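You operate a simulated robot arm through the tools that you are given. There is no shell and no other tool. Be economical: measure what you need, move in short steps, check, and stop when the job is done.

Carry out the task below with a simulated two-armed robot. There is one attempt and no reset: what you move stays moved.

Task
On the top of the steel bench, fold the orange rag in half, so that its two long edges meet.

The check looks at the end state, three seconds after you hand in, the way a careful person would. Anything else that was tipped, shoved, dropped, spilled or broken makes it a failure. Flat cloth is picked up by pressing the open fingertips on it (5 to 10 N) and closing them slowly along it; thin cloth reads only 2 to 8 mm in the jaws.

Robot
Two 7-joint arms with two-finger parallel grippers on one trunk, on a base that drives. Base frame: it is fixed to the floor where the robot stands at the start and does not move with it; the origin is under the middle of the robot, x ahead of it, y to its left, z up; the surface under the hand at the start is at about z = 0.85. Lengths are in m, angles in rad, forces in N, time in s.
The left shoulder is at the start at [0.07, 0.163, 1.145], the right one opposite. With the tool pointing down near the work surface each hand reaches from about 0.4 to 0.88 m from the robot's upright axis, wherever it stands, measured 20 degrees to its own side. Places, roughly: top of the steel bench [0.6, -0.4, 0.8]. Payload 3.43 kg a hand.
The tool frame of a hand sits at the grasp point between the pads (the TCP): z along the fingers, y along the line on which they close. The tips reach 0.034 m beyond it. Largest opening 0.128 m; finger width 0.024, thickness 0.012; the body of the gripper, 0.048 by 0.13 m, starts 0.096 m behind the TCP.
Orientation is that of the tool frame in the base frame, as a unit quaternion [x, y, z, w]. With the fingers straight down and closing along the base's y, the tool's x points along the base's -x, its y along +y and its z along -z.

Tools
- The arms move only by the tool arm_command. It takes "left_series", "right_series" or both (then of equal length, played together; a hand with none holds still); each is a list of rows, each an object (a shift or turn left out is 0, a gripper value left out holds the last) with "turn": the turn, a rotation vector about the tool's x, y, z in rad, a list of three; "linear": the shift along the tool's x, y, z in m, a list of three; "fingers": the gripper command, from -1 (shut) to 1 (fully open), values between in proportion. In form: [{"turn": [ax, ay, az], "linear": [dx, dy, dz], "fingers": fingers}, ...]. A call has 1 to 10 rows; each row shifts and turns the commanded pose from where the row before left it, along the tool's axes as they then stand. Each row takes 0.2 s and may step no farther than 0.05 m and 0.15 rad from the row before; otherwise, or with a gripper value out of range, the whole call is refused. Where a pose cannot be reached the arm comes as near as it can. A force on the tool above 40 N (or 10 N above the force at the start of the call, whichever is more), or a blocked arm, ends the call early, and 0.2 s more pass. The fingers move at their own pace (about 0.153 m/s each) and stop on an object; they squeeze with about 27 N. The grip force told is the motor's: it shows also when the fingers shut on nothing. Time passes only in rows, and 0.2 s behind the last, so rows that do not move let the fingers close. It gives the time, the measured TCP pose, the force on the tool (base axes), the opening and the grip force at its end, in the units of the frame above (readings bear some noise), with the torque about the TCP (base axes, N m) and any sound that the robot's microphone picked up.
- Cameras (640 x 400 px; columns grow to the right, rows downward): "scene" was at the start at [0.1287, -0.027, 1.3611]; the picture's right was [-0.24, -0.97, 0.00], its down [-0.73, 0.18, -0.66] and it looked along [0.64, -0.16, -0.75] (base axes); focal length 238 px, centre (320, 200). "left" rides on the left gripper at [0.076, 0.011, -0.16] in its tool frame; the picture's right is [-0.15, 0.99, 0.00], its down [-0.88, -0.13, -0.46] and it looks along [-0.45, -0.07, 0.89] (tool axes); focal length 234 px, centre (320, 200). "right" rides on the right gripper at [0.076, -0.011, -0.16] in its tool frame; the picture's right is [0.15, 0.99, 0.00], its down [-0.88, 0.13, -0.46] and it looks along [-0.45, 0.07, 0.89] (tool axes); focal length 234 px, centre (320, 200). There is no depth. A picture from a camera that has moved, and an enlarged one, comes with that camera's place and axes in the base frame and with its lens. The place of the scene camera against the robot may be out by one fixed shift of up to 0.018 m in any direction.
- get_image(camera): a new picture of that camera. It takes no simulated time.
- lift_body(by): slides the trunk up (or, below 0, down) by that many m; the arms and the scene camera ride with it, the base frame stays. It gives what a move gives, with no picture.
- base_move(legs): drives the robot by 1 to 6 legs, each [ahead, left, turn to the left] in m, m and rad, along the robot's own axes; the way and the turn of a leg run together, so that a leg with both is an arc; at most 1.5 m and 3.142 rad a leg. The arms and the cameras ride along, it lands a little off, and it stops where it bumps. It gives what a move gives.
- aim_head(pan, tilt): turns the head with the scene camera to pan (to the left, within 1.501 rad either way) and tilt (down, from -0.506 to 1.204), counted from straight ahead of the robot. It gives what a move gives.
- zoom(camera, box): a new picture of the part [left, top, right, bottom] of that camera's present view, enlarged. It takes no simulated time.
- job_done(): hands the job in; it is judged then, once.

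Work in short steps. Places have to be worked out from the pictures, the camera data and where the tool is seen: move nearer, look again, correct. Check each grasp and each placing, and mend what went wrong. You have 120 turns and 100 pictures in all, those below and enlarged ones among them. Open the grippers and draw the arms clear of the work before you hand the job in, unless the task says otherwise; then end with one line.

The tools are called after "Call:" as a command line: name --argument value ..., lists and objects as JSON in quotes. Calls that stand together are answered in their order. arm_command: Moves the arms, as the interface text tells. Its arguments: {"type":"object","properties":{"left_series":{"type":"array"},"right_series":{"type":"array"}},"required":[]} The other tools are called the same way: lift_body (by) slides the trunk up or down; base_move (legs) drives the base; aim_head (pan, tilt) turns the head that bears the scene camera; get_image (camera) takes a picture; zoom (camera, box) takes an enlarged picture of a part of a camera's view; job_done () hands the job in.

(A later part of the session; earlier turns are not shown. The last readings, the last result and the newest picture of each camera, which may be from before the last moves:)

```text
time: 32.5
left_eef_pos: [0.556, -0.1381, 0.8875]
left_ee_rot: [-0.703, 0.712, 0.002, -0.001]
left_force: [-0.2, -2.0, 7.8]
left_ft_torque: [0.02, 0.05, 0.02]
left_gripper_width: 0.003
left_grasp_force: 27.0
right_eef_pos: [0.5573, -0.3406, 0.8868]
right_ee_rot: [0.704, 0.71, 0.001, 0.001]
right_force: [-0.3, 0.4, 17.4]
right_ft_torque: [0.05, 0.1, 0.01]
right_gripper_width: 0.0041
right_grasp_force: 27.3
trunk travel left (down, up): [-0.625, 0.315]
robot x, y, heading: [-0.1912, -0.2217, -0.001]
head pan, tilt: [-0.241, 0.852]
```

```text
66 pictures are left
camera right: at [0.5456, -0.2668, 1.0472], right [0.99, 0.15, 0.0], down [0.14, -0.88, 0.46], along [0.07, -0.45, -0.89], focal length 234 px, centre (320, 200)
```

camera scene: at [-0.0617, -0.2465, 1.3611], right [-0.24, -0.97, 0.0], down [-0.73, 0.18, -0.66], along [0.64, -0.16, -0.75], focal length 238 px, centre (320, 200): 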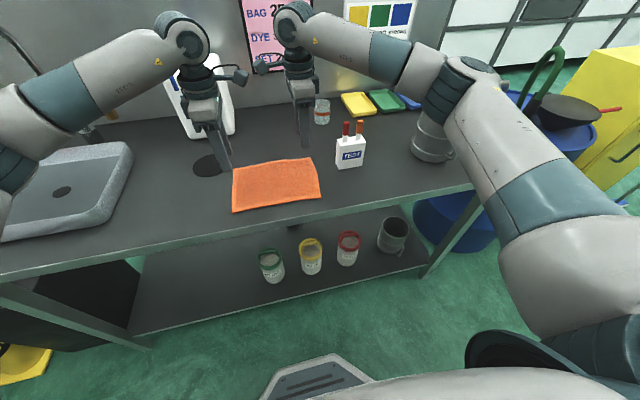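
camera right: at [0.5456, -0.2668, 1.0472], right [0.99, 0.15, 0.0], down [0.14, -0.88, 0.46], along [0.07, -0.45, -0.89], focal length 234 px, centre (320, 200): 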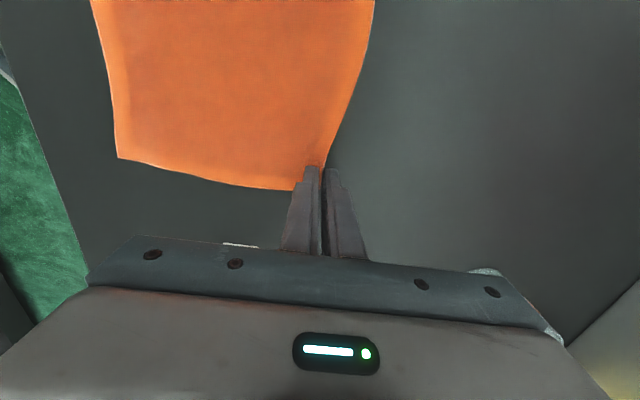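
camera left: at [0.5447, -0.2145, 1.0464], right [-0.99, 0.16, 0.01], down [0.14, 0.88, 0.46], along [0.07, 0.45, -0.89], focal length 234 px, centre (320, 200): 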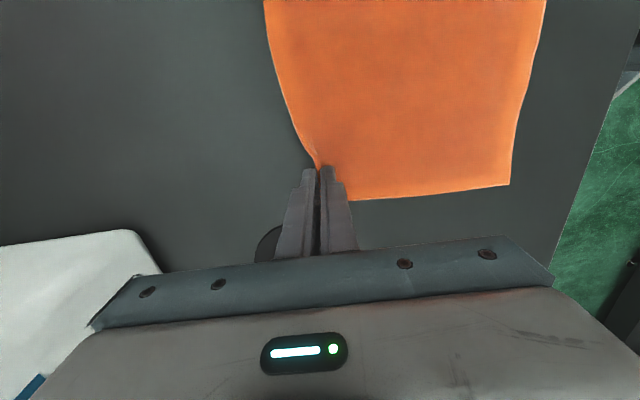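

Both edge pinches are good (3.0 and 4.1 mm). I'll lift and carry the far edge up to above the fold line.

Call:
arm_command --left_series '[{"linear": [0, 0.01, -0.025]}, {"linear": [0, 0.02, -0.024]}, {"linear": [0, 0.026, -0.018]}, {"linear": [0, 0.026, -0.01]}]' --right_series '[{"linear": [0, -0.01, -0.025]}, {"linear": [0, -0.02, -0.024]}, {"linear": [0, -0.026, -0.018]}, {"linear": [0, -0.026, -0.01]}]'

Call:
zoom --camera "scene" --box '[130, 0, 370, 220]'

Call:
get_image --camera "right"

```text
time: 33.5
left_eef_pos: [0.4744, -0.1349, 0.9624]
left_ee_rot: [-0.702, 0.712, 0.004, -0.001]
left_force: [-0.6, 0.1, 0.1]
left_ft_torque: [-0.03, -0.01, 0.0]
left_gripper_width: 0.0027
left_grasp_force: 27.3
right_eef_pos: [0.4769, -0.3424, 0.9624]
right_ee_rot: [0.705, 0.709, -0.001, 0.001]
right_force: [0.2, -0.4, 0.0]
right_ft_torque: [-0.01, -0.05, 0.0]
right_gripper_width: 0.0024
right_grasp_force: 26.8
trunk travel left (down, up): [-0.625, 0.315]
robot x, y, heading: [-0.1918, -0.2173, 0.001]
head pan, tilt: [-0.241, 0.852]
```

```text
1.82 times, centred on (250, 110) of scene
camera zoom: at [-0.0639, -0.2465, 1.3613], right [-0.24, -0.97, 0.0], down [-0.73, 0.18, -0.66], along [0.64, -0.16, -0.75], focal length 434 px, centre (447, 364)
```

zoom: 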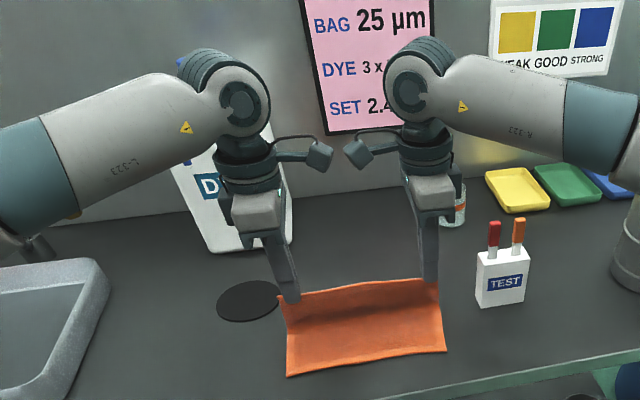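

```text
64 pictures are left
camera right: at [0.4638, -0.2682, 1.1214], right [0.99, 0.15, 0.0], down [0.14, -0.88, 0.46], along [0.07, -0.45, -0.89], focal length 234 px, centre (320, 200)
```

right: 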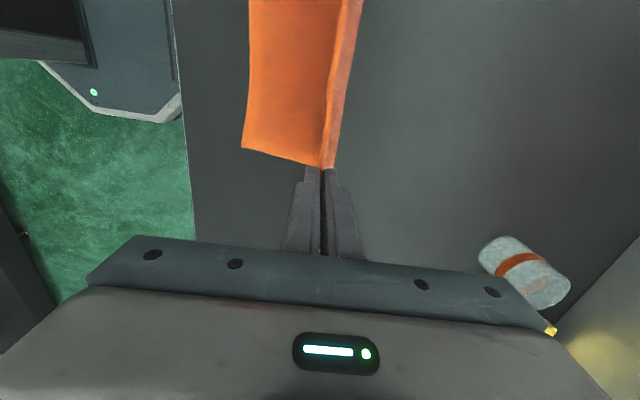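

The edge is up and both grips hold. Next I tilt both hands so the fingers point forward, for the lay-down.

Call:
arm_command --left_series '[{"turn": [0.1333, 0, 0]}, {"turn": [0.1333, 0, 0]}, {"turn": [0.1333, 0, 0]}, {"turn": [0.1333, 0, 0]}, {"turn": [0.1333, 0, 0]}, {"turn": [0.1333, 0, 0]}]' --right_series '[{"turn": [-0.1333, 0, 0]}, {"turn": [-0.1333, 0, 0]}, {"turn": [-0.1333, 0, 0]}, {"turn": [-0.1333, 0, 0]}, {"turn": [-0.1333, 0, 0]}, {"turn": [-0.1333, 0, 0]}]'

Call:
zoom --camera "scene" --box '[130, 0, 370, 220]'

Call:
get_image --camera "right"

Call:
get_image --camera "left"

```text
time: 34.9
left_eef_pos: [0.4756, -0.1352, 0.962]
left_ee_rot: [-0.647, 0.657, -0.275, 0.271]
left_force: [-0.3, 0.2, 0.8]
left_ft_torque: [-0.01, 0.07, 0.01]
left_gripper_width: 0.0024
left_grasp_force: 26.9
right_eef_pos: [0.4773, -0.3437, 0.9607]
right_ee_rot: [0.648, 0.654, 0.277, 0.275]
right_force: [-0.3, -0.3, -1.1]
right_ft_torque: [-0.02, 0.06, 0.0]
right_gripper_width: 0.0021
right_grasp_force: 27.3
trunk travel left (down, up): [-0.625, 0.315]
robot x, y, heading: [-0.1903, -0.2206, -0.002]
head pan, tilt: [-0.241, 0.852]
```

```text
1.82 times, centred on (250, 110) of scene
camera zoom: at [-0.0623, -0.2466, 1.3612], right [-0.24, -0.97, 0.0], down [-0.73, 0.18, -0.66], along [0.64, -0.16, -0.75], focal length 434 px, centre (447, 364)
```

zoom: 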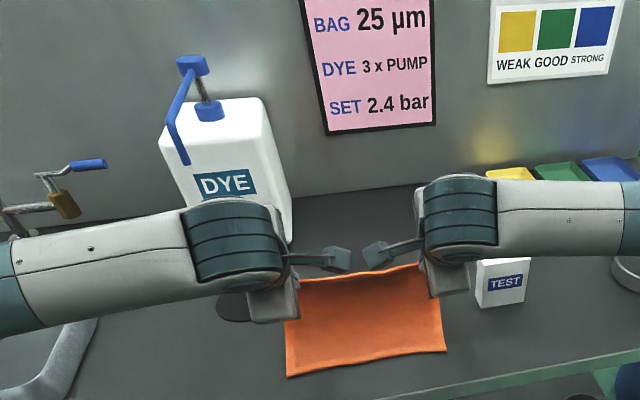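

```text
62 pictures are left
camera right: at [0.3543, -0.2683, 1.0645], right [0.69, 0.15, 0.71], down [-0.23, -0.88, 0.41], along [0.69, -0.45, -0.57], focal length 234 px, centre (320, 200)
```

right: 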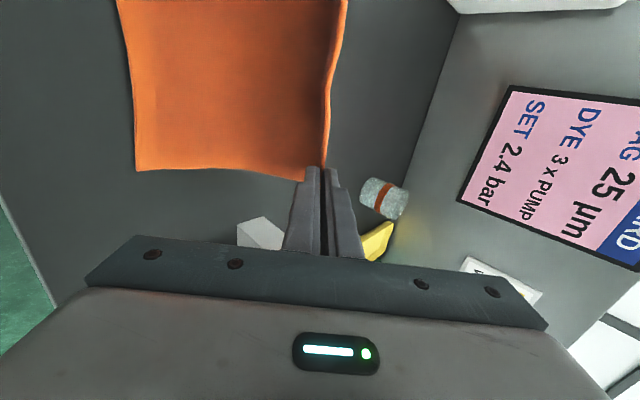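

```text
61 pictures are left
camera left: at [0.3535, -0.2108, 1.0659], right [-0.69, 0.16, -0.71], down [-0.22, 0.88, 0.41], along [0.69, 0.44, -0.58], focal length 234 px, centre (320, 200)
```

left: 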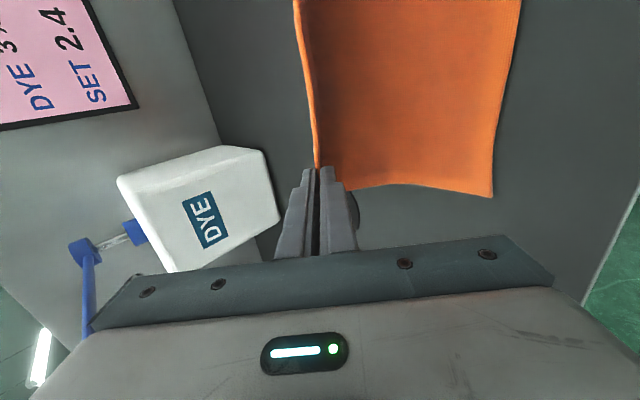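

Near edge now measures x≈0.387, having slid slightly. I'll carry the edge most of the way over and then re-measure before laying it down.

Call:
arm_command --left_series '[{"linear": [0, 0.0245, -0.018]}, {"linear": [0, 0.0296, -0.0089]}, {"linear": [0, 0.0325, -0.0019]}]' --right_series '[{"linear": [0, -0.0245, -0.018]}, {"linear": [0, -0.0296, -0.0089]}, {"linear": [0, -0.0325, -0.0019]}]'

Call:
zoom --camera "scene" --box '[130, 60, 370, 240]'

Call:
get_image --camera "right"

Call:
get_image --camera "left"

```text
time: 35.7
left_eef_pos: [0.3958, -0.133, 0.9215]
left_ee_rot: [-0.648, 0.657, -0.274, 0.271]
left_force: [0.9, -0.6, 0.4]
left_ft_torque: [0.03, 0.02, -0.02]
left_gripper_width: 0.0024
left_grasp_force: 26.9
right_eef_pos: [0.3959, -0.3419, 0.9196]
right_ee_rot: [0.648, 0.655, 0.276, 0.274]
right_force: [-0.7, 0.3, -0.3]
right_ft_torque: [0.0, 0.07, 0.03]
right_gripper_width: 0.0023
right_grasp_force: 27.0
trunk travel left (down, up): [-0.625, 0.315]
robot x, y, heading: [-0.1914, -0.2202, 0.006]
head pan, tilt: [-0.241, 0.852]
```

```text
2.22 times, centred on (250, 150) of scene
camera zoom: at [-0.0624, -0.2466, 1.3613], right [-0.24, -0.97, 0.0], down [-0.73, 0.18, -0.66], along [0.64, -0.16, -0.75], focal length 530 px, centre (476, 311)
```

zoom: 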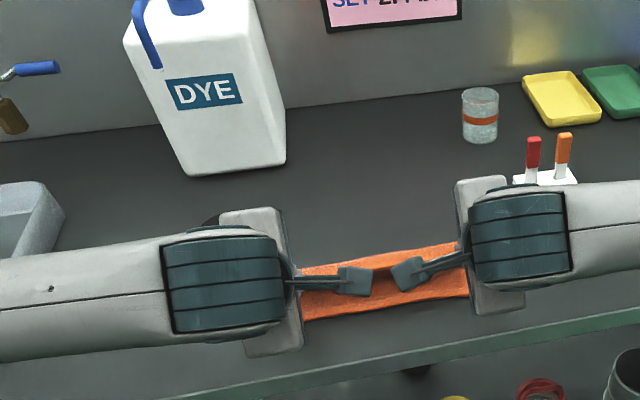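

```text
59 pictures are left
camera right: at [0.2734, -0.2689, 1.0229], right [0.69, 0.15, 0.71], down [-0.23, -0.88, 0.41], along [0.69, -0.45, -0.57], focal length 234 px, centre (320, 200)
```

right: 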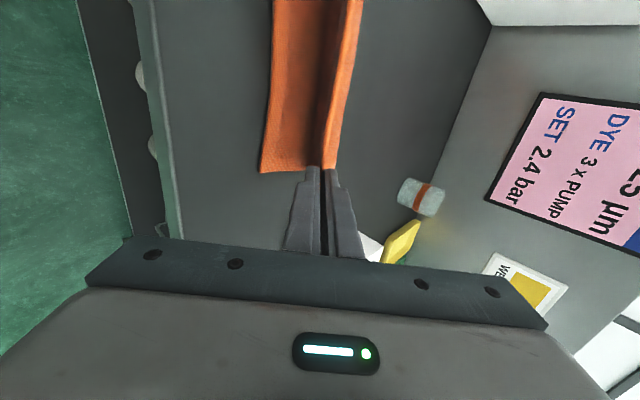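

```text
58 pictures are left
camera left: at [0.2727, -0.2091, 1.0241], right [-0.69, 0.16, -0.7], down [-0.22, 0.88, 0.41], along [0.69, 0.44, -0.58], focal length 234 px, centre (320, 200)
```

left: 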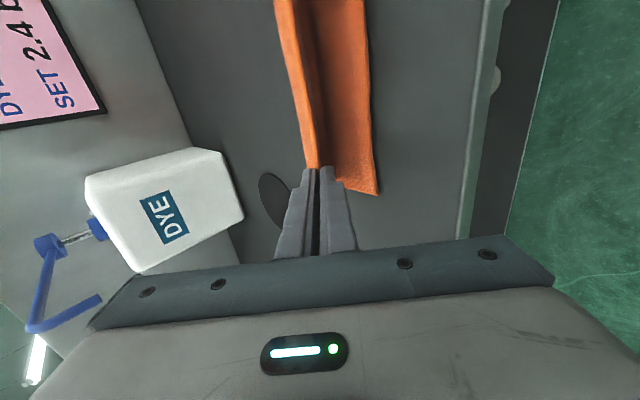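

Near edge is at x≈0.390 on both sides. I now lay the far edge down onto it.

Call:
arm_command --left_series '[{"linear": [0, 0.0174, 0.0043]}, {"linear": [0, 0.0174, 0.0043]}, {}]' --right_series '[{"linear": [0, -0.0174, 0.0043]}, {"linear": [0, -0.0174, 0.0043]}, {}]'

Call:
get_image --camera "right"

Call:
get_image --camera "left"

```text
time: 36.5
left_eef_pos: [0.3769, -0.1338, 0.8899]
left_ee_rot: [-0.648, 0.657, -0.274, 0.272]
left_force: [-0.9, -0.1, -1.0]
left_ft_torque: [0.04, 0.08, 0.0]
left_gripper_width: 0.0024
left_grasp_force: 26.4
right_eef_pos: [0.3792, -0.3442, 0.8876]
right_ee_rot: [0.648, 0.654, 0.277, 0.275]
right_force: [1.5, 0.2, 0.1]
right_ft_torque: [-0.01, 0.07, -0.02]
right_gripper_width: 0.0023
right_grasp_force: 26.7
trunk travel left (down, up): [-0.625, 0.315]
robot x, y, heading: [-0.1897, -0.2131, -0.006]
head pan, tilt: [-0.241, 0.852]
```

```text
57 pictures are left
camera right: at [0.2567, -0.2688, 0.9912], right [0.69, 0.15, 0.71], down [-0.23, -0.88, 0.41], along [0.69, -0.45, -0.57], focal length 234 px, centre (320, 200)
```

right: 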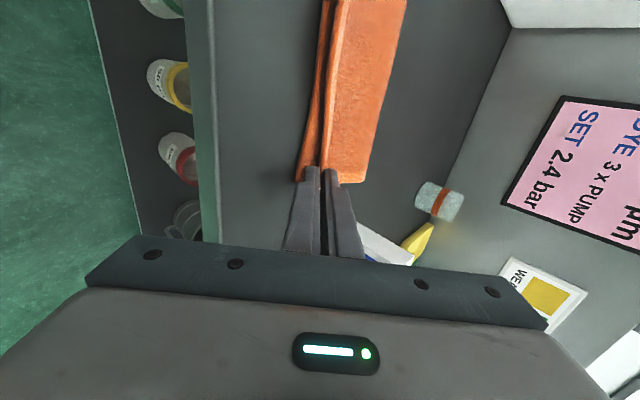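

```text
56 pictures are left
camera left: at [0.2549, -0.2104, 0.9932], right [-0.69, 0.16, -0.7], down [-0.22, 0.88, 0.41], along [0.69, 0.44, -0.58], focal length 234 px, centre (320, 200)
```

left: 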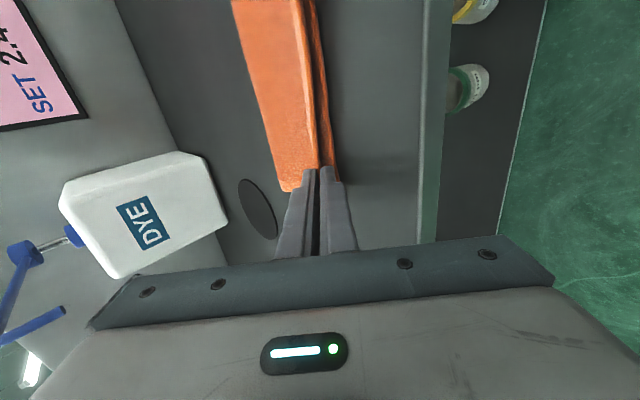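

The edge lies right above the near edge and the upper layer has already rolled over. I open slightly and slide the fingers out along their own axis.

Call:
arm_command --left_series '[{"fingers": -0.9}, {"fingers": -0.8}, {}, {"linear": [0, 0, -0.008]}, {"linear": [0, 0, -0.01]}, {"linear": [0, 0, -0.015]}, {"linear": [0, 0, -0.03]}]' --right_series '[{"fingers": -0.9}, {"fingers": -0.8}, {}, {"linear": [0, 0, -0.008]}, {"linear": [0, 0, -0.01]}, {"linear": [0, 0, -0.015]}, {"linear": [0, 0, -0.03]}]'

Call:
get_image --camera "right"

Call:
get_image --camera "left"

```text
time: 38.1
left_eef_pos: [0.3324, -0.1315, 0.935]
left_ee_rot: [-0.648, 0.657, -0.273, 0.272]
left_force: [-0.2, 0.3, 0.5]
left_ft_torque: [-0.01, 0.0, 0.0]
left_gripper_width: 0.013
left_grasp_force: 0.1
right_eef_pos: [0.334, -0.3445, 0.9319]
right_ee_rot: [0.648, 0.655, 0.275, 0.275]
right_force: [0.2, 0.2, -0.2]
right_ft_torque: [0.01, -0.01, 0.0]
right_gripper_width: 0.0127
right_grasp_force: 0.1
trunk travel left (down, up): [-0.625, 0.315]
robot x, y, heading: [-0.1889, -0.2143, -0.003]
head pan, tilt: [-0.241, 0.852]
```

```text
55 pictures are left
camera right: at [0.2113, -0.2694, 1.0362], right [0.69, 0.15, 0.71], down [-0.23, -0.88, 0.41], along [0.69, -0.45, -0.57], focal length 234 px, centre (320, 200)
```

right: 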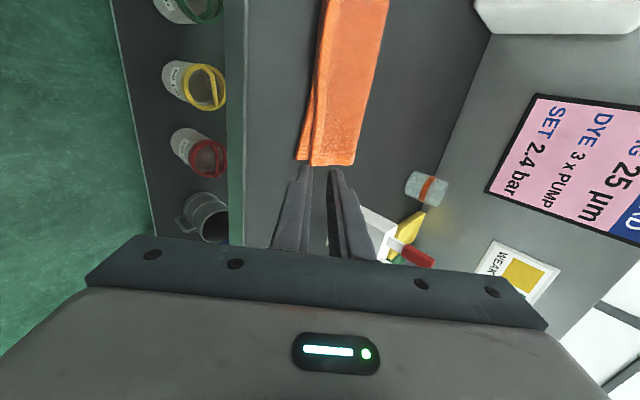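

```text
54 pictures are left
camera left: at [0.2092, -0.2078, 1.038], right [-0.69, 0.16, -0.7], down [-0.22, 0.88, 0.41], along [0.69, 0.44, -0.58], focal length 234 px, centre (320, 200)
```

left: 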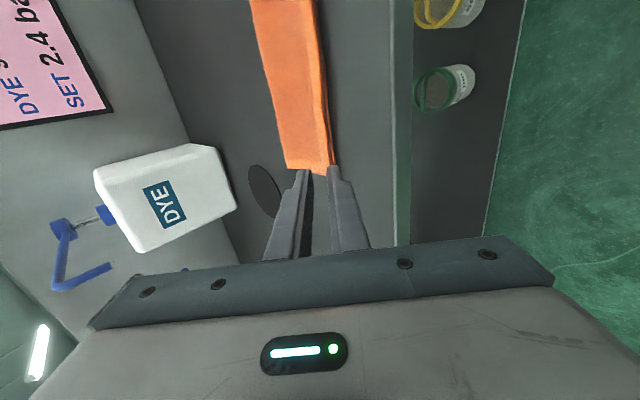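

The fold has held. I back the hands off further and look closely at the edge alignment.

Call:
arm_command --left_series '[{"linear": [0, 0, -0.03]}, {"linear": [0, 0, -0.03]}]' --right_series '[{"linear": [0, 0, -0.03]}, {"linear": [0, 0, -0.03]}]'

Call:
zoom --camera "right" --box '[240, 0, 420, 180]'

Call:
zoom --camera "left" --box '[220, 0, 400, 180]'

Call:
zoom --camera "scene" --box '[170, 80, 370, 240]'

```text
time: 38.6
left_eef_pos: [0.3135, -0.1398, 0.9676]
left_ee_rot: [-0.649, 0.656, -0.27, 0.275]
left_force: [-0.5, 7.7, 0.9]
left_ft_torque: [-0.96, -0.06, -1.08]
left_gripper_width: 0.013
left_grasp_force: 0.1
left hand out of reach, approached as far as the arm can: row 1, 2
right_eef_pos: [0.3321, -0.3328, 0.9646]
right_ee_rot: [0.65, 0.653, 0.272, 0.277]
right_force: [2.1, -8.5, -1.1]
right_ft_torque: [0.89, 0.02, 1.05]
right_gripper_width: 0.0129
right_grasp_force: 0.1
right hand out of reach, approached as far as the arm can: row 1, 2
trunk travel left (down, up): [-0.625, 0.315]
robot x, y, heading: [-0.1914, -0.2179, -0.004]
head pan, tilt: [-0.241, 0.852]
stopped in row 2 (left hand): the force on the tool passed its limit at 71 N (the readings are from after the stop); the commanded pose is now the measured one
```

```text
2.22 times, centred on (330, 90) of right
camera zoom: at [0.2095, -0.2564, 1.0677], right [0.69, 0.15, 0.71], down [-0.23, -0.88, 0.42], along [0.69, -0.45, -0.57], focal length 520 px, centre (298, 444)
```

zoom: 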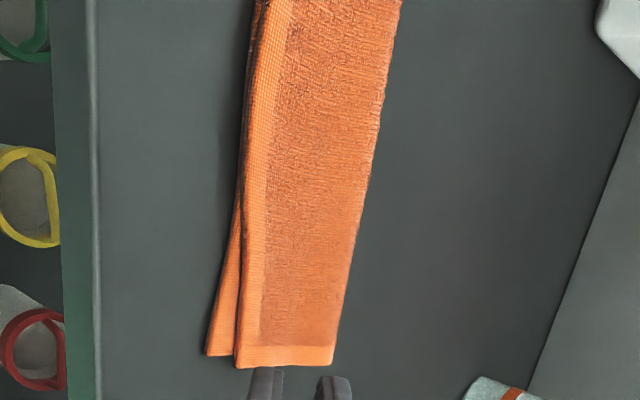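

```text
2.22 times, centred on (310, 90) of left
camera zoom: at [0.1918, -0.2167, 1.0706], right [-0.7, 0.16, -0.7], down [-0.23, 0.88, 0.42], along [0.68, 0.45, -0.57], focal length 520 px, centre (342, 444)
```

zoom: 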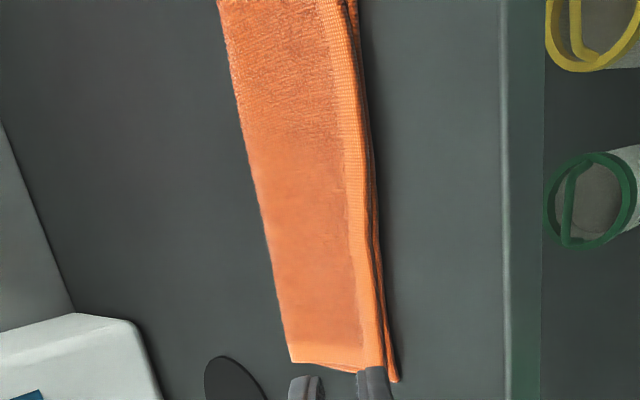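

```text
2.50 times, centred on (270, 160) of scene
camera zoom: at [-0.0624, -0.2466, 1.3611], right [-0.24, -0.97, 0.0], down [-0.73, 0.18, -0.66], along [0.64, -0.16, -0.75], focal length 596 px, centre (445, 300)
```

zoom: 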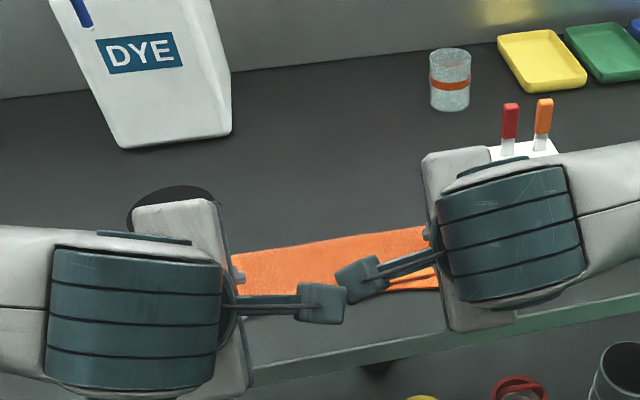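

The hands reached their limit and the two wrist cameras touched, with equal and opposite forces. I separate the hands sideways and raise them.

Call:
arm_command --left_series '[{"linear": [-0.02, 0, 0]}, {"linear": [-0.02, -0.014, -0.014]}, {"linear": [-0.02, -0.02, -0.02]}, {"linear": [-0.02, -0.025, -0.025]}]' --right_series '[{"linear": [-0.02, 0, 0]}, {"linear": [-0.02, 0.014, -0.014]}, {"linear": [-0.02, 0.02, -0.02]}, {"linear": [-0.02, 0.025, -0.025]}]'

Call:
get_image --camera "scene"

Call:
get_image --camera "right"

```text
time: 39.6
left_eef_pos: [0.3366, -0.0705, 1.0522]
left_ee_rot: [-0.649, 0.656, -0.271, 0.274]
left_force: [-0.8, 0.1, -0.1]
left_ft_torque: [0.01, 0.02, -0.03]
left_gripper_width: 0.0128
left_grasp_force: 0.0
left hand out of reach, approached as far as the arm can: row 1, 2, 3
right_eef_pos: [0.3491, -0.4043, 1.0484]
right_ee_rot: [0.649, 0.653, 0.274, 0.277]
right_force: [0.5, 0.7, -0.3]
right_ft_torque: [0.03, 0.0, -0.03]
right_gripper_width: 0.0129
right_grasp_force: 0.1
right hand out of reach, approached as far as the arm can: row 1, 2, 3
trunk travel left (down, up): [-0.625, 0.315]
robot x, y, heading: [-0.1902, -0.2151, -0.004]
head pan, tilt: [-0.241, 0.852]
```

```text
50 pictures are left
camera scene: at [-0.0628, -0.2463, 1.3611], right [-0.24, -0.97, 0.0], down [-0.73, 0.18, -0.66], along [0.64, -0.16, -0.75], focal length 238 px, centre (320, 200)
```

scene: 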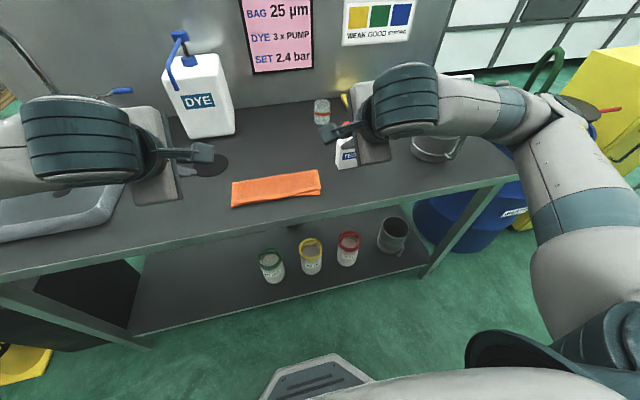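

```text
49 pictures are left
camera right: at [0.2273, -0.3292, 1.1514], right [0.69, 0.15, 0.71], down [-0.23, -0.88, 0.42], along [0.69, -0.45, -0.57], focal length 234 px, centre (320, 200)
```

right: 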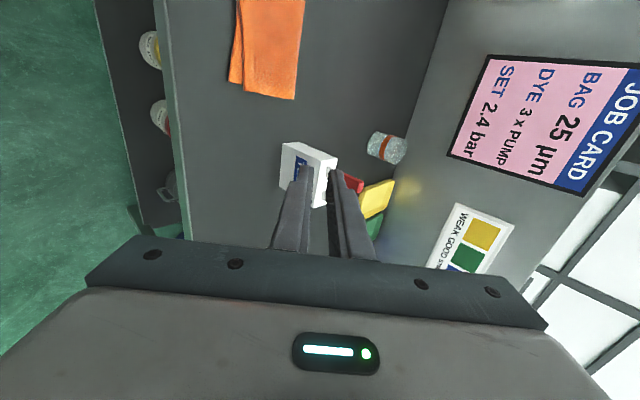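

Hands are clear. I zoom on the folded rag from both views to judge the alignment.

Call:
zoom --camera "scene" --box '[220, 160, 330, 215]'

Call:
zoom --camera "right" --box '[200, 0, 340, 110]'

Call:
get_image --camera "left"

```text
5.82 times, centred on (275, 188) of scene
camera zoom: at [-0.0628, -0.2463, 1.3611], right [-0.24, -0.97, 0.0], down [-0.73, 0.18, -0.66], along [0.64, -0.16, -0.75], focal length 1388 px, centre (582, 273)
```

zoom: 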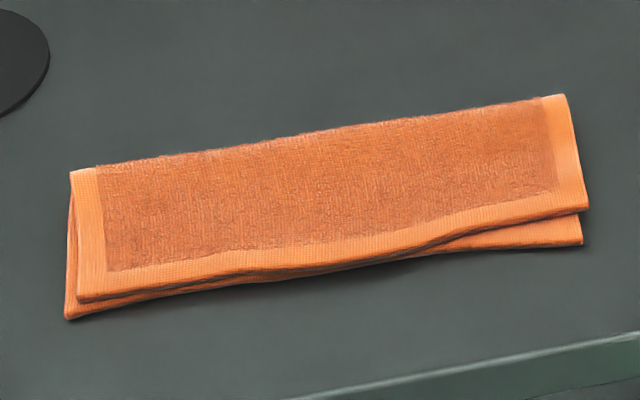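

```text
3.64 times, centred on (270, 55) of right
camera zoom: at [0.2273, -0.3292, 1.1514], right [0.69, 0.15, 0.71], down [-0.23, -0.88, 0.42], along [0.69, -0.45, -0.57], focal length 852 px, centre (502, 727)
```

zoom: 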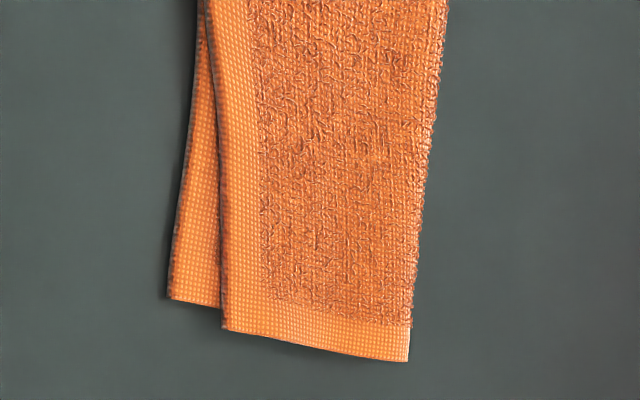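

```text
46 pictures are left
camera left: at [0.2139, -0.1468, 1.1566], right [-0.7, 0.16, -0.7], down [-0.23, 0.88, 0.42], along [0.68, 0.45, -0.58], focal length 234 px, centre (320, 200)
```

left: 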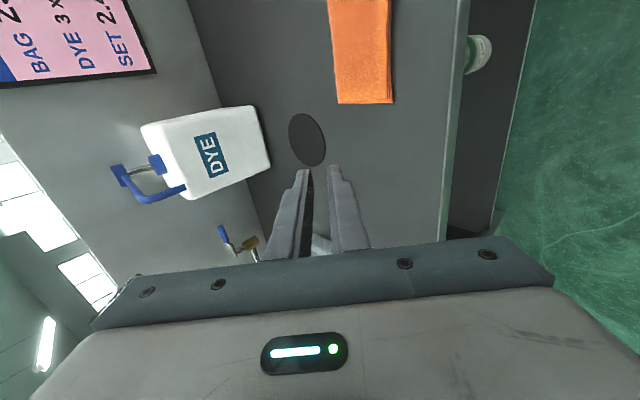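

The fold is good, but the right end of the top edge falls about 16 mm short of the bottom edge, against roughly 6 mm at the left. I'll correct the right end by pinching just the top layer there and shifting it back. First I level the right hand and place it above.

Call:
arm_command --right_series '[{"turn": [0.1333, 0, 0], "fingers": -0.5}, {"turn": [0.1333, 0, 0]}, {"turn": [0.1333, 0, 0]}, {"turn": [0.1333, 0, 0]}, {"turn": [0.1333, 0, 0]}, {"turn": [0.1333, 0, 0]}, {"linear": [0.022, 0.026, 0.033]}, {"linear": [0.022, 0.026, 0.033]}, {"linear": [0.022, 0.026, 0.033]}]'

Call:
get_image --camera "right"

Call:
zoom --camera "left" --box '[310, 0, 430, 110]'

```text
time: 41.6
left_eef_pos: [0.3375, -0.0689, 1.0515]
left_ee_rot: [-0.65, 0.656, -0.27, 0.274]
left_force: [0.1, 0.6, -0.3]
left_ft_torque: [0.0, 0.06, 0.0]
left_gripper_width: 0.0129
left_grasp_force: 0.0
right_eef_pos: [0.4294, -0.34, 0.9486]
right_ee_rot: [0.706, 0.708, -0.003, 0.003]
right_force: [1.1, 0.2, 0.1]
right_ft_torque: [0.01, 0.03, -0.02]
right_gripper_width: 0.0319
right_grasp_force: 0.0
trunk travel left (down, up): [-0.625, 0.315]
robot x, y, heading: [-0.1928, -0.2201, -0.0]
head pan, tilt: [-0.241, 0.852]
```

```text
45 pictures are left
camera right: at [0.4185, -0.2632, 1.1084], right [0.99, 0.15, 0.0], down [0.13, -0.88, 0.46], along [0.07, -0.46, -0.89], focal length 234 px, centre (320, 200)
```

right: 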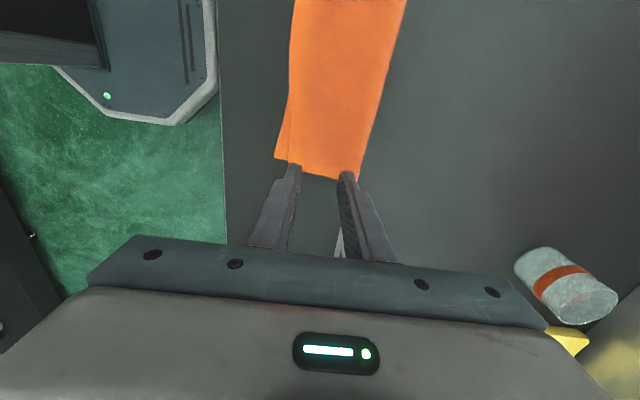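

```text
3.64 times, centred on (370, 55) of left
camera zoom: at [0.2158, -0.1466, 1.1558], right [-0.7, 0.16, -0.7], down [-0.23, 0.88, 0.42], along [0.68, 0.45, -0.58], focal length 852 px, centre (138, 727)
```

zoom: 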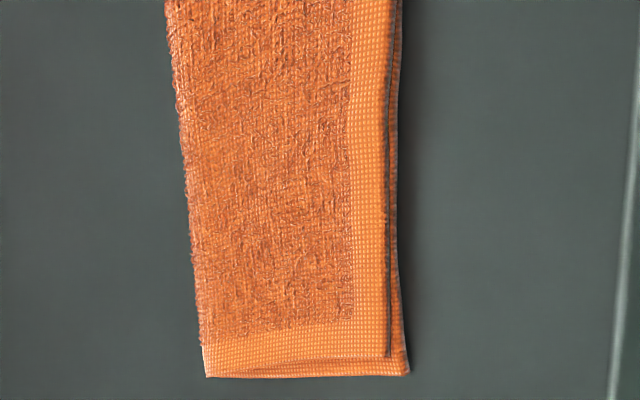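

Left mismatch is only about 6 mm, so only the right end needs work. The finger placement looks right; I descend gently onto the top layer.

Call:
arm_command --right_series '[{"linear": [0.006, 0, 0.025]}, {"linear": [0, 0, 0.022]}, {"linear": [0, 0, 0.005]}, {"linear": [0, 0, 0.003]}]'

```text
time: 42.6
left_eef_pos: [0.3374, -0.0701, 1.0527]
left_ee_rot: [-0.649, 0.656, -0.27, 0.274]
left_force: [0.1, 0.4, 0.9]
left_ft_torque: [0.01, -0.01, -0.06]
left_gripper_width: 0.013
left_grasp_force: 0.0
right_eef_pos: [0.4278, -0.3349, 0.8947]
right_ee_rot: [0.706, 0.708, -0.002, 0.003]
right_force: [0.6, 0.1, -0.4]
right_ft_torque: [0.01, 0.04, 0.0]
right_gripper_width: 0.0321
right_grasp_force: 0.0
trunk travel left (down, up): [-0.625, 0.315]
robot x, y, heading: [-0.1931, -0.2192, -0.002]
head pan, tilt: [-0.241, 0.852]
```

Call:
arm_command --right_series '[{"linear": [0, 0, 0.002]}, {"linear": [0, 0, 0.002]}]'

```text
time: 43.2
left_eef_pos: [0.3363, -0.0709, 1.0524]
left_ee_rot: [-0.649, 0.655, -0.271, 0.275]
left_force: [0.1, 0.7, 0.0]
left_ft_torque: [-0.01, -0.01, -0.02]
left_gripper_width: 0.0128
left_grasp_force: 0.1
right_eef_pos: [0.428, -0.334, 0.8906]
right_ee_rot: [0.706, 0.708, -0.003, 0.002]
right_force: [-0.9, 0.7, 5.0]
right_ft_torque: [0.0, 0.0, -0.02]
right_gripper_width: 0.0317
right_grasp_force: 0.0
trunk travel left (down, up): [-0.625, 0.315]
robot x, y, heading: [-0.1898, -0.219, -0.001]
head pan, tilt: [-0.241, 0.852]
```

Pressing at 5 N on the top layer. I close slowly; the width reading will tell me whether one or two layers are caught.

Call:
arm_command --right_series '[{"fingers": -0.6}, {"fingers": -0.7}, {"fingers": -0.8}, {"fingers": -0.88}, {"fingers": -0.95}, {"fingers": -1}, {"fingers": -1}, {"linear": [0, 0, -0.004]}]'

Call:
zoom --camera "right" --box '[230, 60, 430, 200]'

Call:
zoom --camera "scene" --box '[220, 150, 340, 215]'

```text
time: 45.0
left_eef_pos: [0.3365, -0.0706, 1.0525]
left_ee_rot: [-0.65, 0.655, -0.27, 0.274]
left_force: [0.4, -0.2, -0.4]
left_ft_torque: [0.0, 0.02, 0.02]
left_gripper_width: 0.013
left_grasp_force: 0.0
right_eef_pos: [0.4278, -0.3345, 0.8955]
right_ee_rot: [0.706, 0.708, -0.003, 0.003]
right_force: [0.6, 0.6, 0.8]
right_ft_torque: [0.05, -0.01, 0.01]
right_gripper_width: 0.0074
right_grasp_force: 26.8
trunk travel left (down, up): [-0.625, 0.315]
robot x, y, heading: [-0.1946, -0.2203, -0.001]
head pan, tilt: [-0.241, 0.852]
```

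```text
2.86 times, centred on (330, 130) of right
camera zoom: at [0.4163, -0.2579, 1.0534], right [0.99, 0.15, 0.0], down [0.13, -0.88, 0.46], along [0.07, -0.46, -0.89], focal length 669 px, centre (291, 400)
```

zoom: 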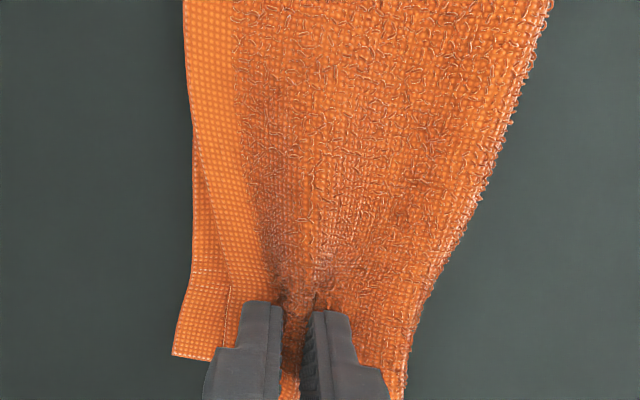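

```text
5.33 times, centred on (280, 182) of scene
camera zoom: at [-0.0621, -0.2464, 1.361], right [-0.24, -0.97, 0.0], down [-0.73, 0.18, -0.66], along [0.64, -0.16, -0.75], focal length 1272 px, centre (533, 293)
```

zoom: 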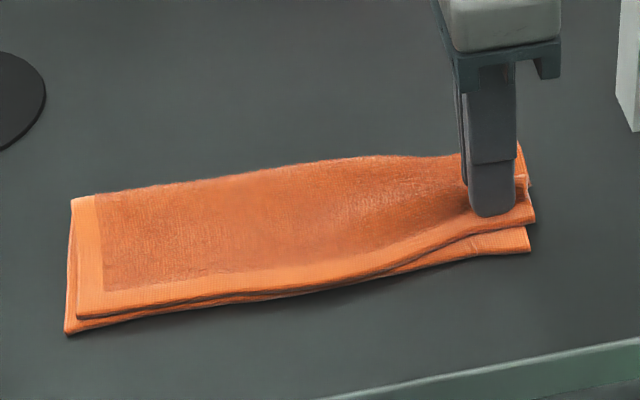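

Reading 7.4 mm, so the bottom layer might be caught too. I'll lift a little and see whether it comes up.

Call:
arm_command --right_series '[{"linear": [0, 0, -0.01]}, {"linear": [0, 0, -0.008]}]'

Call:
zoom --camera "right" --box '[230, 60, 430, 200]'

Call:
zoom --camera "scene" --box '[220, 150, 340, 215]'

```text
time: 45.6
left_eef_pos: [0.336, -0.0705, 1.0535]
left_ee_rot: [-0.65, 0.656, -0.27, 0.274]
left_force: [-0.3, -0.9, 0.5]
left_ft_torque: [0.04, 0.02, 0.01]
left_gripper_width: 0.0129
left_grasp_force: 0.1
right_eef_pos: [0.427, -0.3334, 0.9126]
right_ee_rot: [0.706, 0.708, -0.003, 0.004]
right_force: [-1.1, -0.7, -0.5]
right_ft_torque: [0.01, -0.04, 0.0]
right_gripper_width: 0.0076
right_grasp_force: 27.6
trunk travel left (down, up): [-0.625, 0.315]
robot x, y, heading: [-0.1878, -0.2197, 0.0]
head pan, tilt: [-0.241, 0.852]
```

```text
2.86 times, centred on (330, 130) of right
camera zoom: at [0.4163, -0.2572, 1.0727], right [0.99, 0.15, 0.0], down [0.13, -0.88, 0.46], along [0.07, -0.46, -0.89], focal length 669 px, centre (291, 400)
```

zoom: 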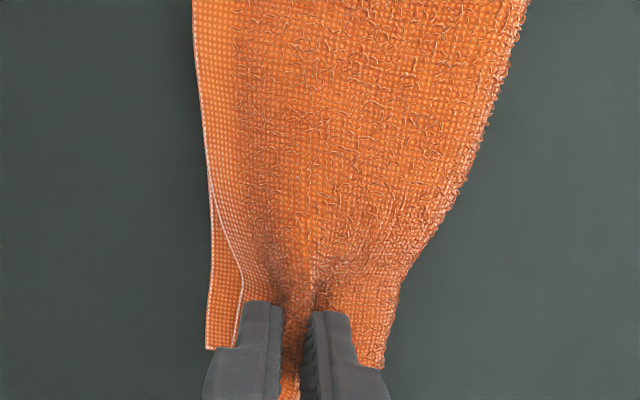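

```text
5.33 times, centred on (280, 182) of scene
camera zoom: at [-0.0622, -0.2464, 1.3611], right [-0.24, -0.97, 0.0], down [-0.73, 0.18, -0.66], along [0.64, -0.16, -0.75], focal length 1272 px, centre (533, 293)
```

zoom: 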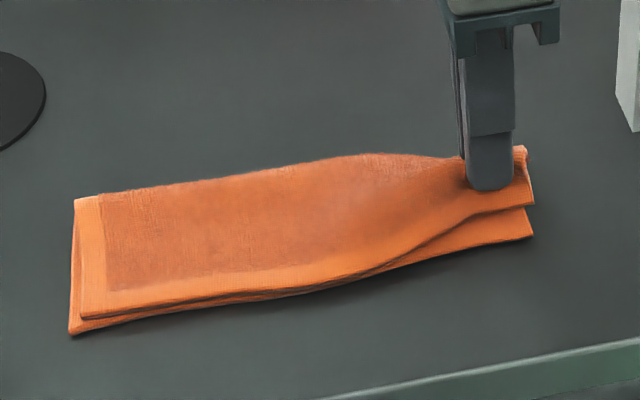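

The bottom layer seems to have come along. I'll set it back down, release, and reassess.

Call:
arm_command --right_series '[{"linear": [0, 0, 0.01]}, {"linear": [0, 0, 0.01]}, {"fingers": -0.8}, {"fingers": -0.65}, {"fingers": -0.5}, {"linear": [0, 0, -0.02]}, {"linear": [0, 0, -0.04]}]'

Call:
zoom --camera "right" --box '[230, 60, 430, 200]'

Call:
zoom --camera "scene" --box '[220, 150, 340, 215]'

```text
time: 47.2
left_eef_pos: [0.3364, -0.0692, 1.0542]
left_ee_rot: [-0.65, 0.655, -0.27, 0.274]
left_force: [0.9, -0.4, -0.1]
left_ft_torque: [0.01, -0.02, 0.01]
left_gripper_width: 0.0126
left_grasp_force: 0.0
right_eef_pos: [0.4245, -0.3318, 0.9535]
right_ee_rot: [0.706, 0.708, -0.003, 0.003]
right_force: [0.0, 0.1, -0.2]
right_ft_torque: [-0.02, 0.0, 0.02]
right_gripper_width: 0.0321
right_grasp_force: 0.0
trunk travel left (down, up): [-0.625, 0.315]
robot x, y, heading: [-0.1919, -0.222, -0.001]
head pan, tilt: [-0.241, 0.852]
```

```text
2.86 times, centred on (330, 130) of right
camera zoom: at [0.4148, -0.2559, 1.1122], right [0.99, 0.15, 0.0], down [0.13, -0.88, 0.46], along [0.07, -0.46, -0.89], focal length 669 px, centre (291, 400)
```

zoom: 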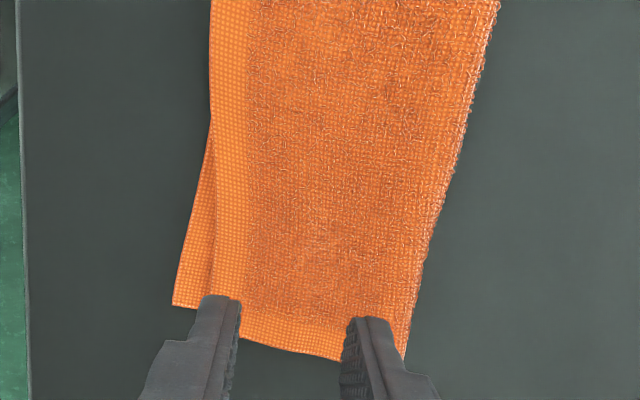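

```text
5.33 times, centred on (280, 182) of scene
camera zoom: at [-0.0629, -0.2459, 1.3611], right [-0.24, -0.97, 0.0], down [-0.73, 0.18, -0.66], along [0.64, -0.16, -0.75], focal length 1272 px, centre (533, 293)
```

zoom: 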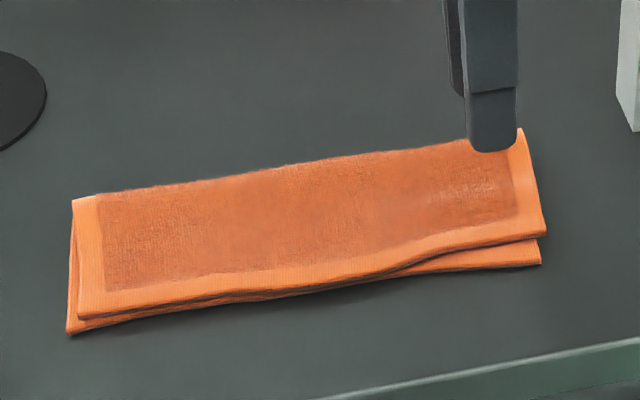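

The mismatch is only a triangle at the right corner, fading to nothing by y≈−0.29. I'll try a pin-and-drag: the near finger holds the exposed bottom strip while the far finger drags the top layer towards it.

Call:
arm_command --right_series '[{"linear": [-0.006, -0.0175, 0], "fingers": -0.31}, {"turn": [-0.07, 0, 0]}, {"linear": [0, 0, 0.03]}, {"linear": [0, 0, 0.025]}, {"linear": [0, 0, 0.005]}, {"linear": [0, 0, 0.003]}, {"linear": [0, 0, 0.002]}]'

Call:
zoom --camera "right" --box '[230, 60, 430, 200]'

```text
time: 48.8
left_eef_pos: [0.3363, -0.0705, 1.0546]
left_ee_rot: [-0.649, 0.656, -0.271, 0.274]
left_force: [0.3, 0.0, 0.1]
left_ft_torque: [-0.01, -0.01, 0.0]
left_gripper_width: 0.0128
left_grasp_force: 0.1
right_eef_pos: [0.4135, -0.3394, 0.8894]
right_ee_rot: [0.706, 0.707, 0.023, 0.027]
right_force: [0.1, -1.6, 10.1]
right_ft_torque: [0.03, 0.13, 0.0]
right_gripper_width: 0.0439
right_grasp_force: 0.0
trunk travel left (down, up): [-0.625, 0.315]
robot x, y, heading: [-0.1925, -0.2225, -0.001]
head pan, tilt: [-0.241, 0.852]
```

```text
2.86 times, centred on (330, 130) of right
camera zoom: at [0.3911, -0.264, 1.0481], right [0.99, 0.15, 0.07], down [0.1, -0.88, 0.47], along [0.13, -0.46, -0.88], focal length 669 px, centre (291, 400)
```

zoom: 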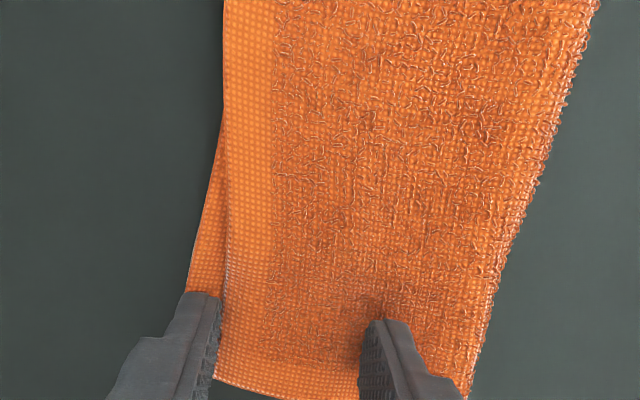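

The near finger covers the whole strip, leaving no room for the top edge to slide. I'll shift 8 mm towards me, press again, and then do the drag.

Call:
arm_command --right_series '[{"linear": [0, 0, -0.01]}, {"linear": [0, -0.009, 0]}, {"linear": [0, 0, 0.008]}, {"linear": [0, 0, 0.002]}, {"linear": [0, -0.002, 0], "fingers": -0.37}, {"linear": [0, -0.002, 0], "fingers": -0.43}, {"linear": [0, -0.002, 0], "fingers": -0.49}, {"linear": [0, -0.002, 0], "fingers": -0.55}]'

Call:
zoom --camera "right" --box '[230, 60, 430, 200]'

```text
time: 50.6
left_eef_pos: [0.3356, -0.0695, 1.0532]
left_ee_rot: [-0.65, 0.655, -0.27, 0.274]
left_force: [-0.3, 0.4, 0.1]
left_ft_torque: [0.0, 0.02, 0.0]
left_gripper_width: 0.0128
left_grasp_force: 0.0
right_eef_pos: [0.3981, -0.3385, 0.8878]
right_ee_rot: [0.705, 0.708, 0.023, 0.028]
right_force: [1.4, 0.1, 13.8]
right_ft_torque: [0.04, -0.17, 0.01]
right_gripper_width: 0.0291
right_grasp_force: 0.2
trunk travel left (down, up): [-0.625, 0.315]
robot x, y, heading: [-0.1906, -0.2184, 0.001]
head pan, tilt: [-0.241, 0.852]
```

```text
2.86 times, centred on (330, 130) of right
camera zoom: at [0.3745, -0.2637, 1.0461], right [0.99, 0.15, 0.07], down [0.1, -0.88, 0.47], along [0.13, -0.46, -0.88], focal length 669 px, centre (291, 400)
```

zoom: 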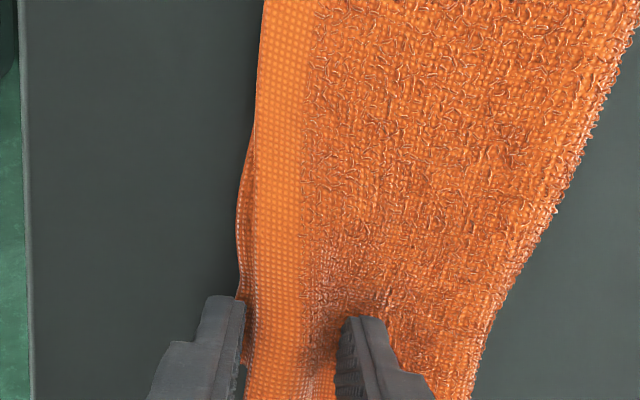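

The top edge has closed up against the near finger. I lift straight up and check.

Call:
arm_command --right_series '[{"linear": [0, 0, -0.01]}, {"linear": [0, 0, -0.03]}, {"linear": [0, 0, -0.04]}, {"linear": [-0.04, 0, 0]}, {"linear": [-0.04, 0, 0]}]'

Call:
zoom --camera "right" --box '[230, 0, 450, 180]'

Call:
zoom --camera "scene" --box '[220, 150, 340, 215]'

```text
time: 51.8
left_eef_pos: [0.3363, -0.0699, 1.0536]
left_ee_rot: [-0.649, 0.656, -0.27, 0.275]
left_force: [0.1, -0.5, -0.6]
left_ft_torque: [0.03, 0.0, 0.01]
left_gripper_width: 0.0129
left_grasp_force: 0.1
right_eef_pos: [0.3889, -0.4201, 0.9659]
right_ee_rot: [0.705, 0.708, 0.022, 0.027]
right_force: [-0.4, 0.0, 0.3]
right_ft_torque: [-0.01, -0.02, 0.0]
right_gripper_width: 0.0287
right_grasp_force: 0.1
trunk travel left (down, up): [-0.625, 0.315]
robot x, y, heading: [-0.191, -0.2143, -0.0]
head pan, tilt: [-0.241, 0.852]
```

```text
2.22 times, centred on (340, 90) of right
camera zoom: at [0.3665, -0.3443, 1.1241], right [0.99, 0.15, 0.07], down [0.1, -0.88, 0.47], along [0.13, -0.46, -0.88], focal length 520 px, centre (276, 444)
```

zoom: 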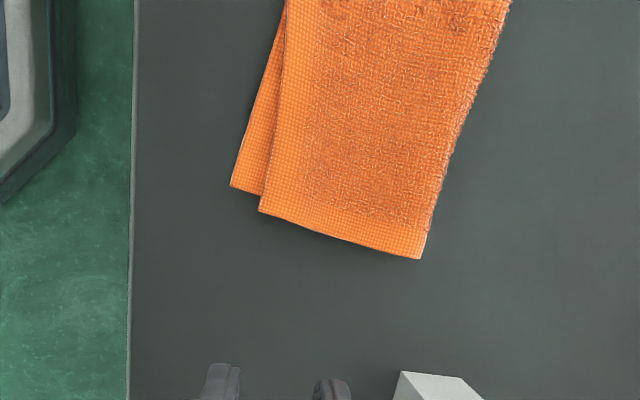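

```text
5.33 times, centred on (280, 182) of scene
camera zoom: at [-0.0628, -0.2474, 1.3612], right [-0.24, -0.97, 0.0], down [-0.73, 0.18, -0.66], along [0.64, -0.16, -0.75], focal length 1272 px, centre (533, 293)
```

zoom: 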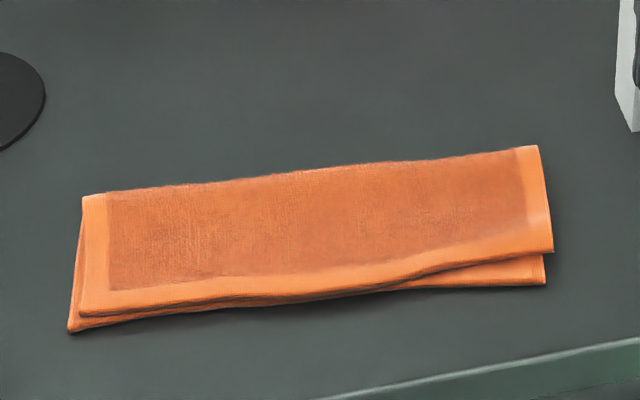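

The cloth sprang back, leaving about a 14 mm gap at the corner. Next try: the near finger pins the bottom strip and the far finger closes fully, so only the top edge is taken; then I can carry it properly.

Call:
arm_command --right_series '[{"linear": [0.04, 0, 0], "fingers": -0.59}, {"linear": [0.04, 0, 0]}, {"linear": [0, 0, 0.03]}, {"linear": [0, 0, 0.03]}, {}]'

Call:
zoom --camera "right" --box '[230, 60, 430, 200]'

```text
time: 53.0
left_eef_pos: [0.3367, -0.0711, 1.0538]
left_ee_rot: [-0.65, 0.655, -0.269, 0.273]
left_force: [-0.1, 0.1, 0.3]
left_ft_torque: [0.05, -0.01, -0.04]
left_gripper_width: 0.0127
left_grasp_force: 0.0
right_eef_pos: [0.3952, -0.3393, 0.9068]
right_ee_rot: [0.706, 0.708, 0.022, 0.028]
right_force: [-0.2, -0.5, 0.1]
right_ft_torque: [0.0, 0.0, -0.02]
right_gripper_width: 0.0264
right_grasp_force: 0.1
trunk travel left (down, up): [-0.625, 0.315]
robot x, y, heading: [-0.1951, -0.2176, -0.003]
head pan, tilt: [-0.241, 0.852]
```

```text
2.86 times, centred on (330, 130) of right
camera zoom: at [0.3727, -0.2641, 1.065], right [0.99, 0.15, 0.07], down [0.1, -0.88, 0.47], along [0.13, -0.46, -0.88], focal length 669 px, centre (291, 400)
```

zoom: 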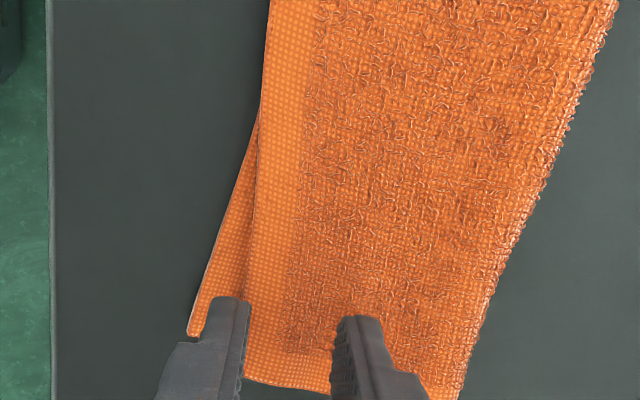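

Near finger inner face is right at the top edge (x≈0.384). I descend, press, then close with the hand shifting so that the near finger stays put.

Call:
arm_command --right_series '[{"linear": [0, 0, 0.013]}, {"linear": [0, 0, 0.004]}, {"linear": [0, 0, 0.0025]}, {"linear": [0, -0.002, 0], "fingers": -0.66}, {"linear": [0, -0.002, 0], "fingers": -0.73}, {"linear": [0, -0.002, 0], "fingers": -0.8}, {"linear": [0, -0.002, 0], "fingers": -0.87}, {"linear": [0, -0.002, 0], "fingers": -0.94}, {"fingers": -1}, {"fingers": -1}]'

Call:
zoom --camera "right" --box '[230, 60, 430, 200]'

```text
time: 55.2
left_eef_pos: [0.3358, -0.0702, 1.0532]
left_ee_rot: [-0.65, 0.655, -0.27, 0.275]
left_force: [-0.4, 0.0, 0.8]
left_ft_torque: [-0.02, -0.02, -0.01]
left_gripper_width: 0.013
left_grasp_force: 0.0
right_eef_pos: [0.3868, -0.3388, 0.8894]
right_ee_rot: [0.706, 0.707, 0.023, 0.028]
right_force: [5.3, -0.1, 27.0]
right_ft_torque: [0.01, -0.23, -0.02]
right_gripper_width: 0.005
right_grasp_force: 27.1
trunk travel left (down, up): [-0.625, 0.315]
robot x, y, heading: [-0.1915, -0.2179, 0.002]
head pan, tilt: [-0.241, 0.852]
```

```text
2.86 times, centred on (330, 130) of right
camera zoom: at [0.3638, -0.2634, 1.0468], right [0.99, 0.15, 0.07], down [0.1, -0.88, 0.47], along [0.13, -0.46, -0.88], focal length 669 px, centre (291, 400)
```

zoom: 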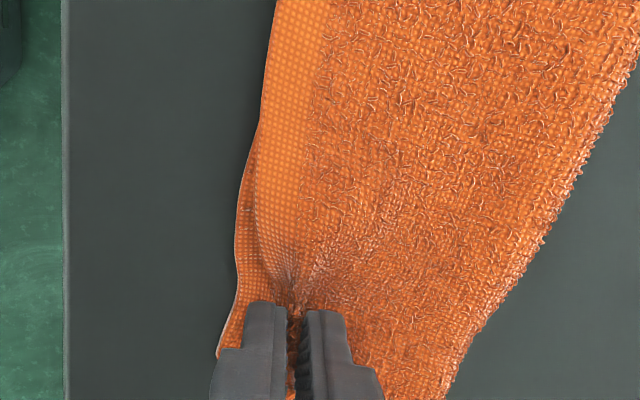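

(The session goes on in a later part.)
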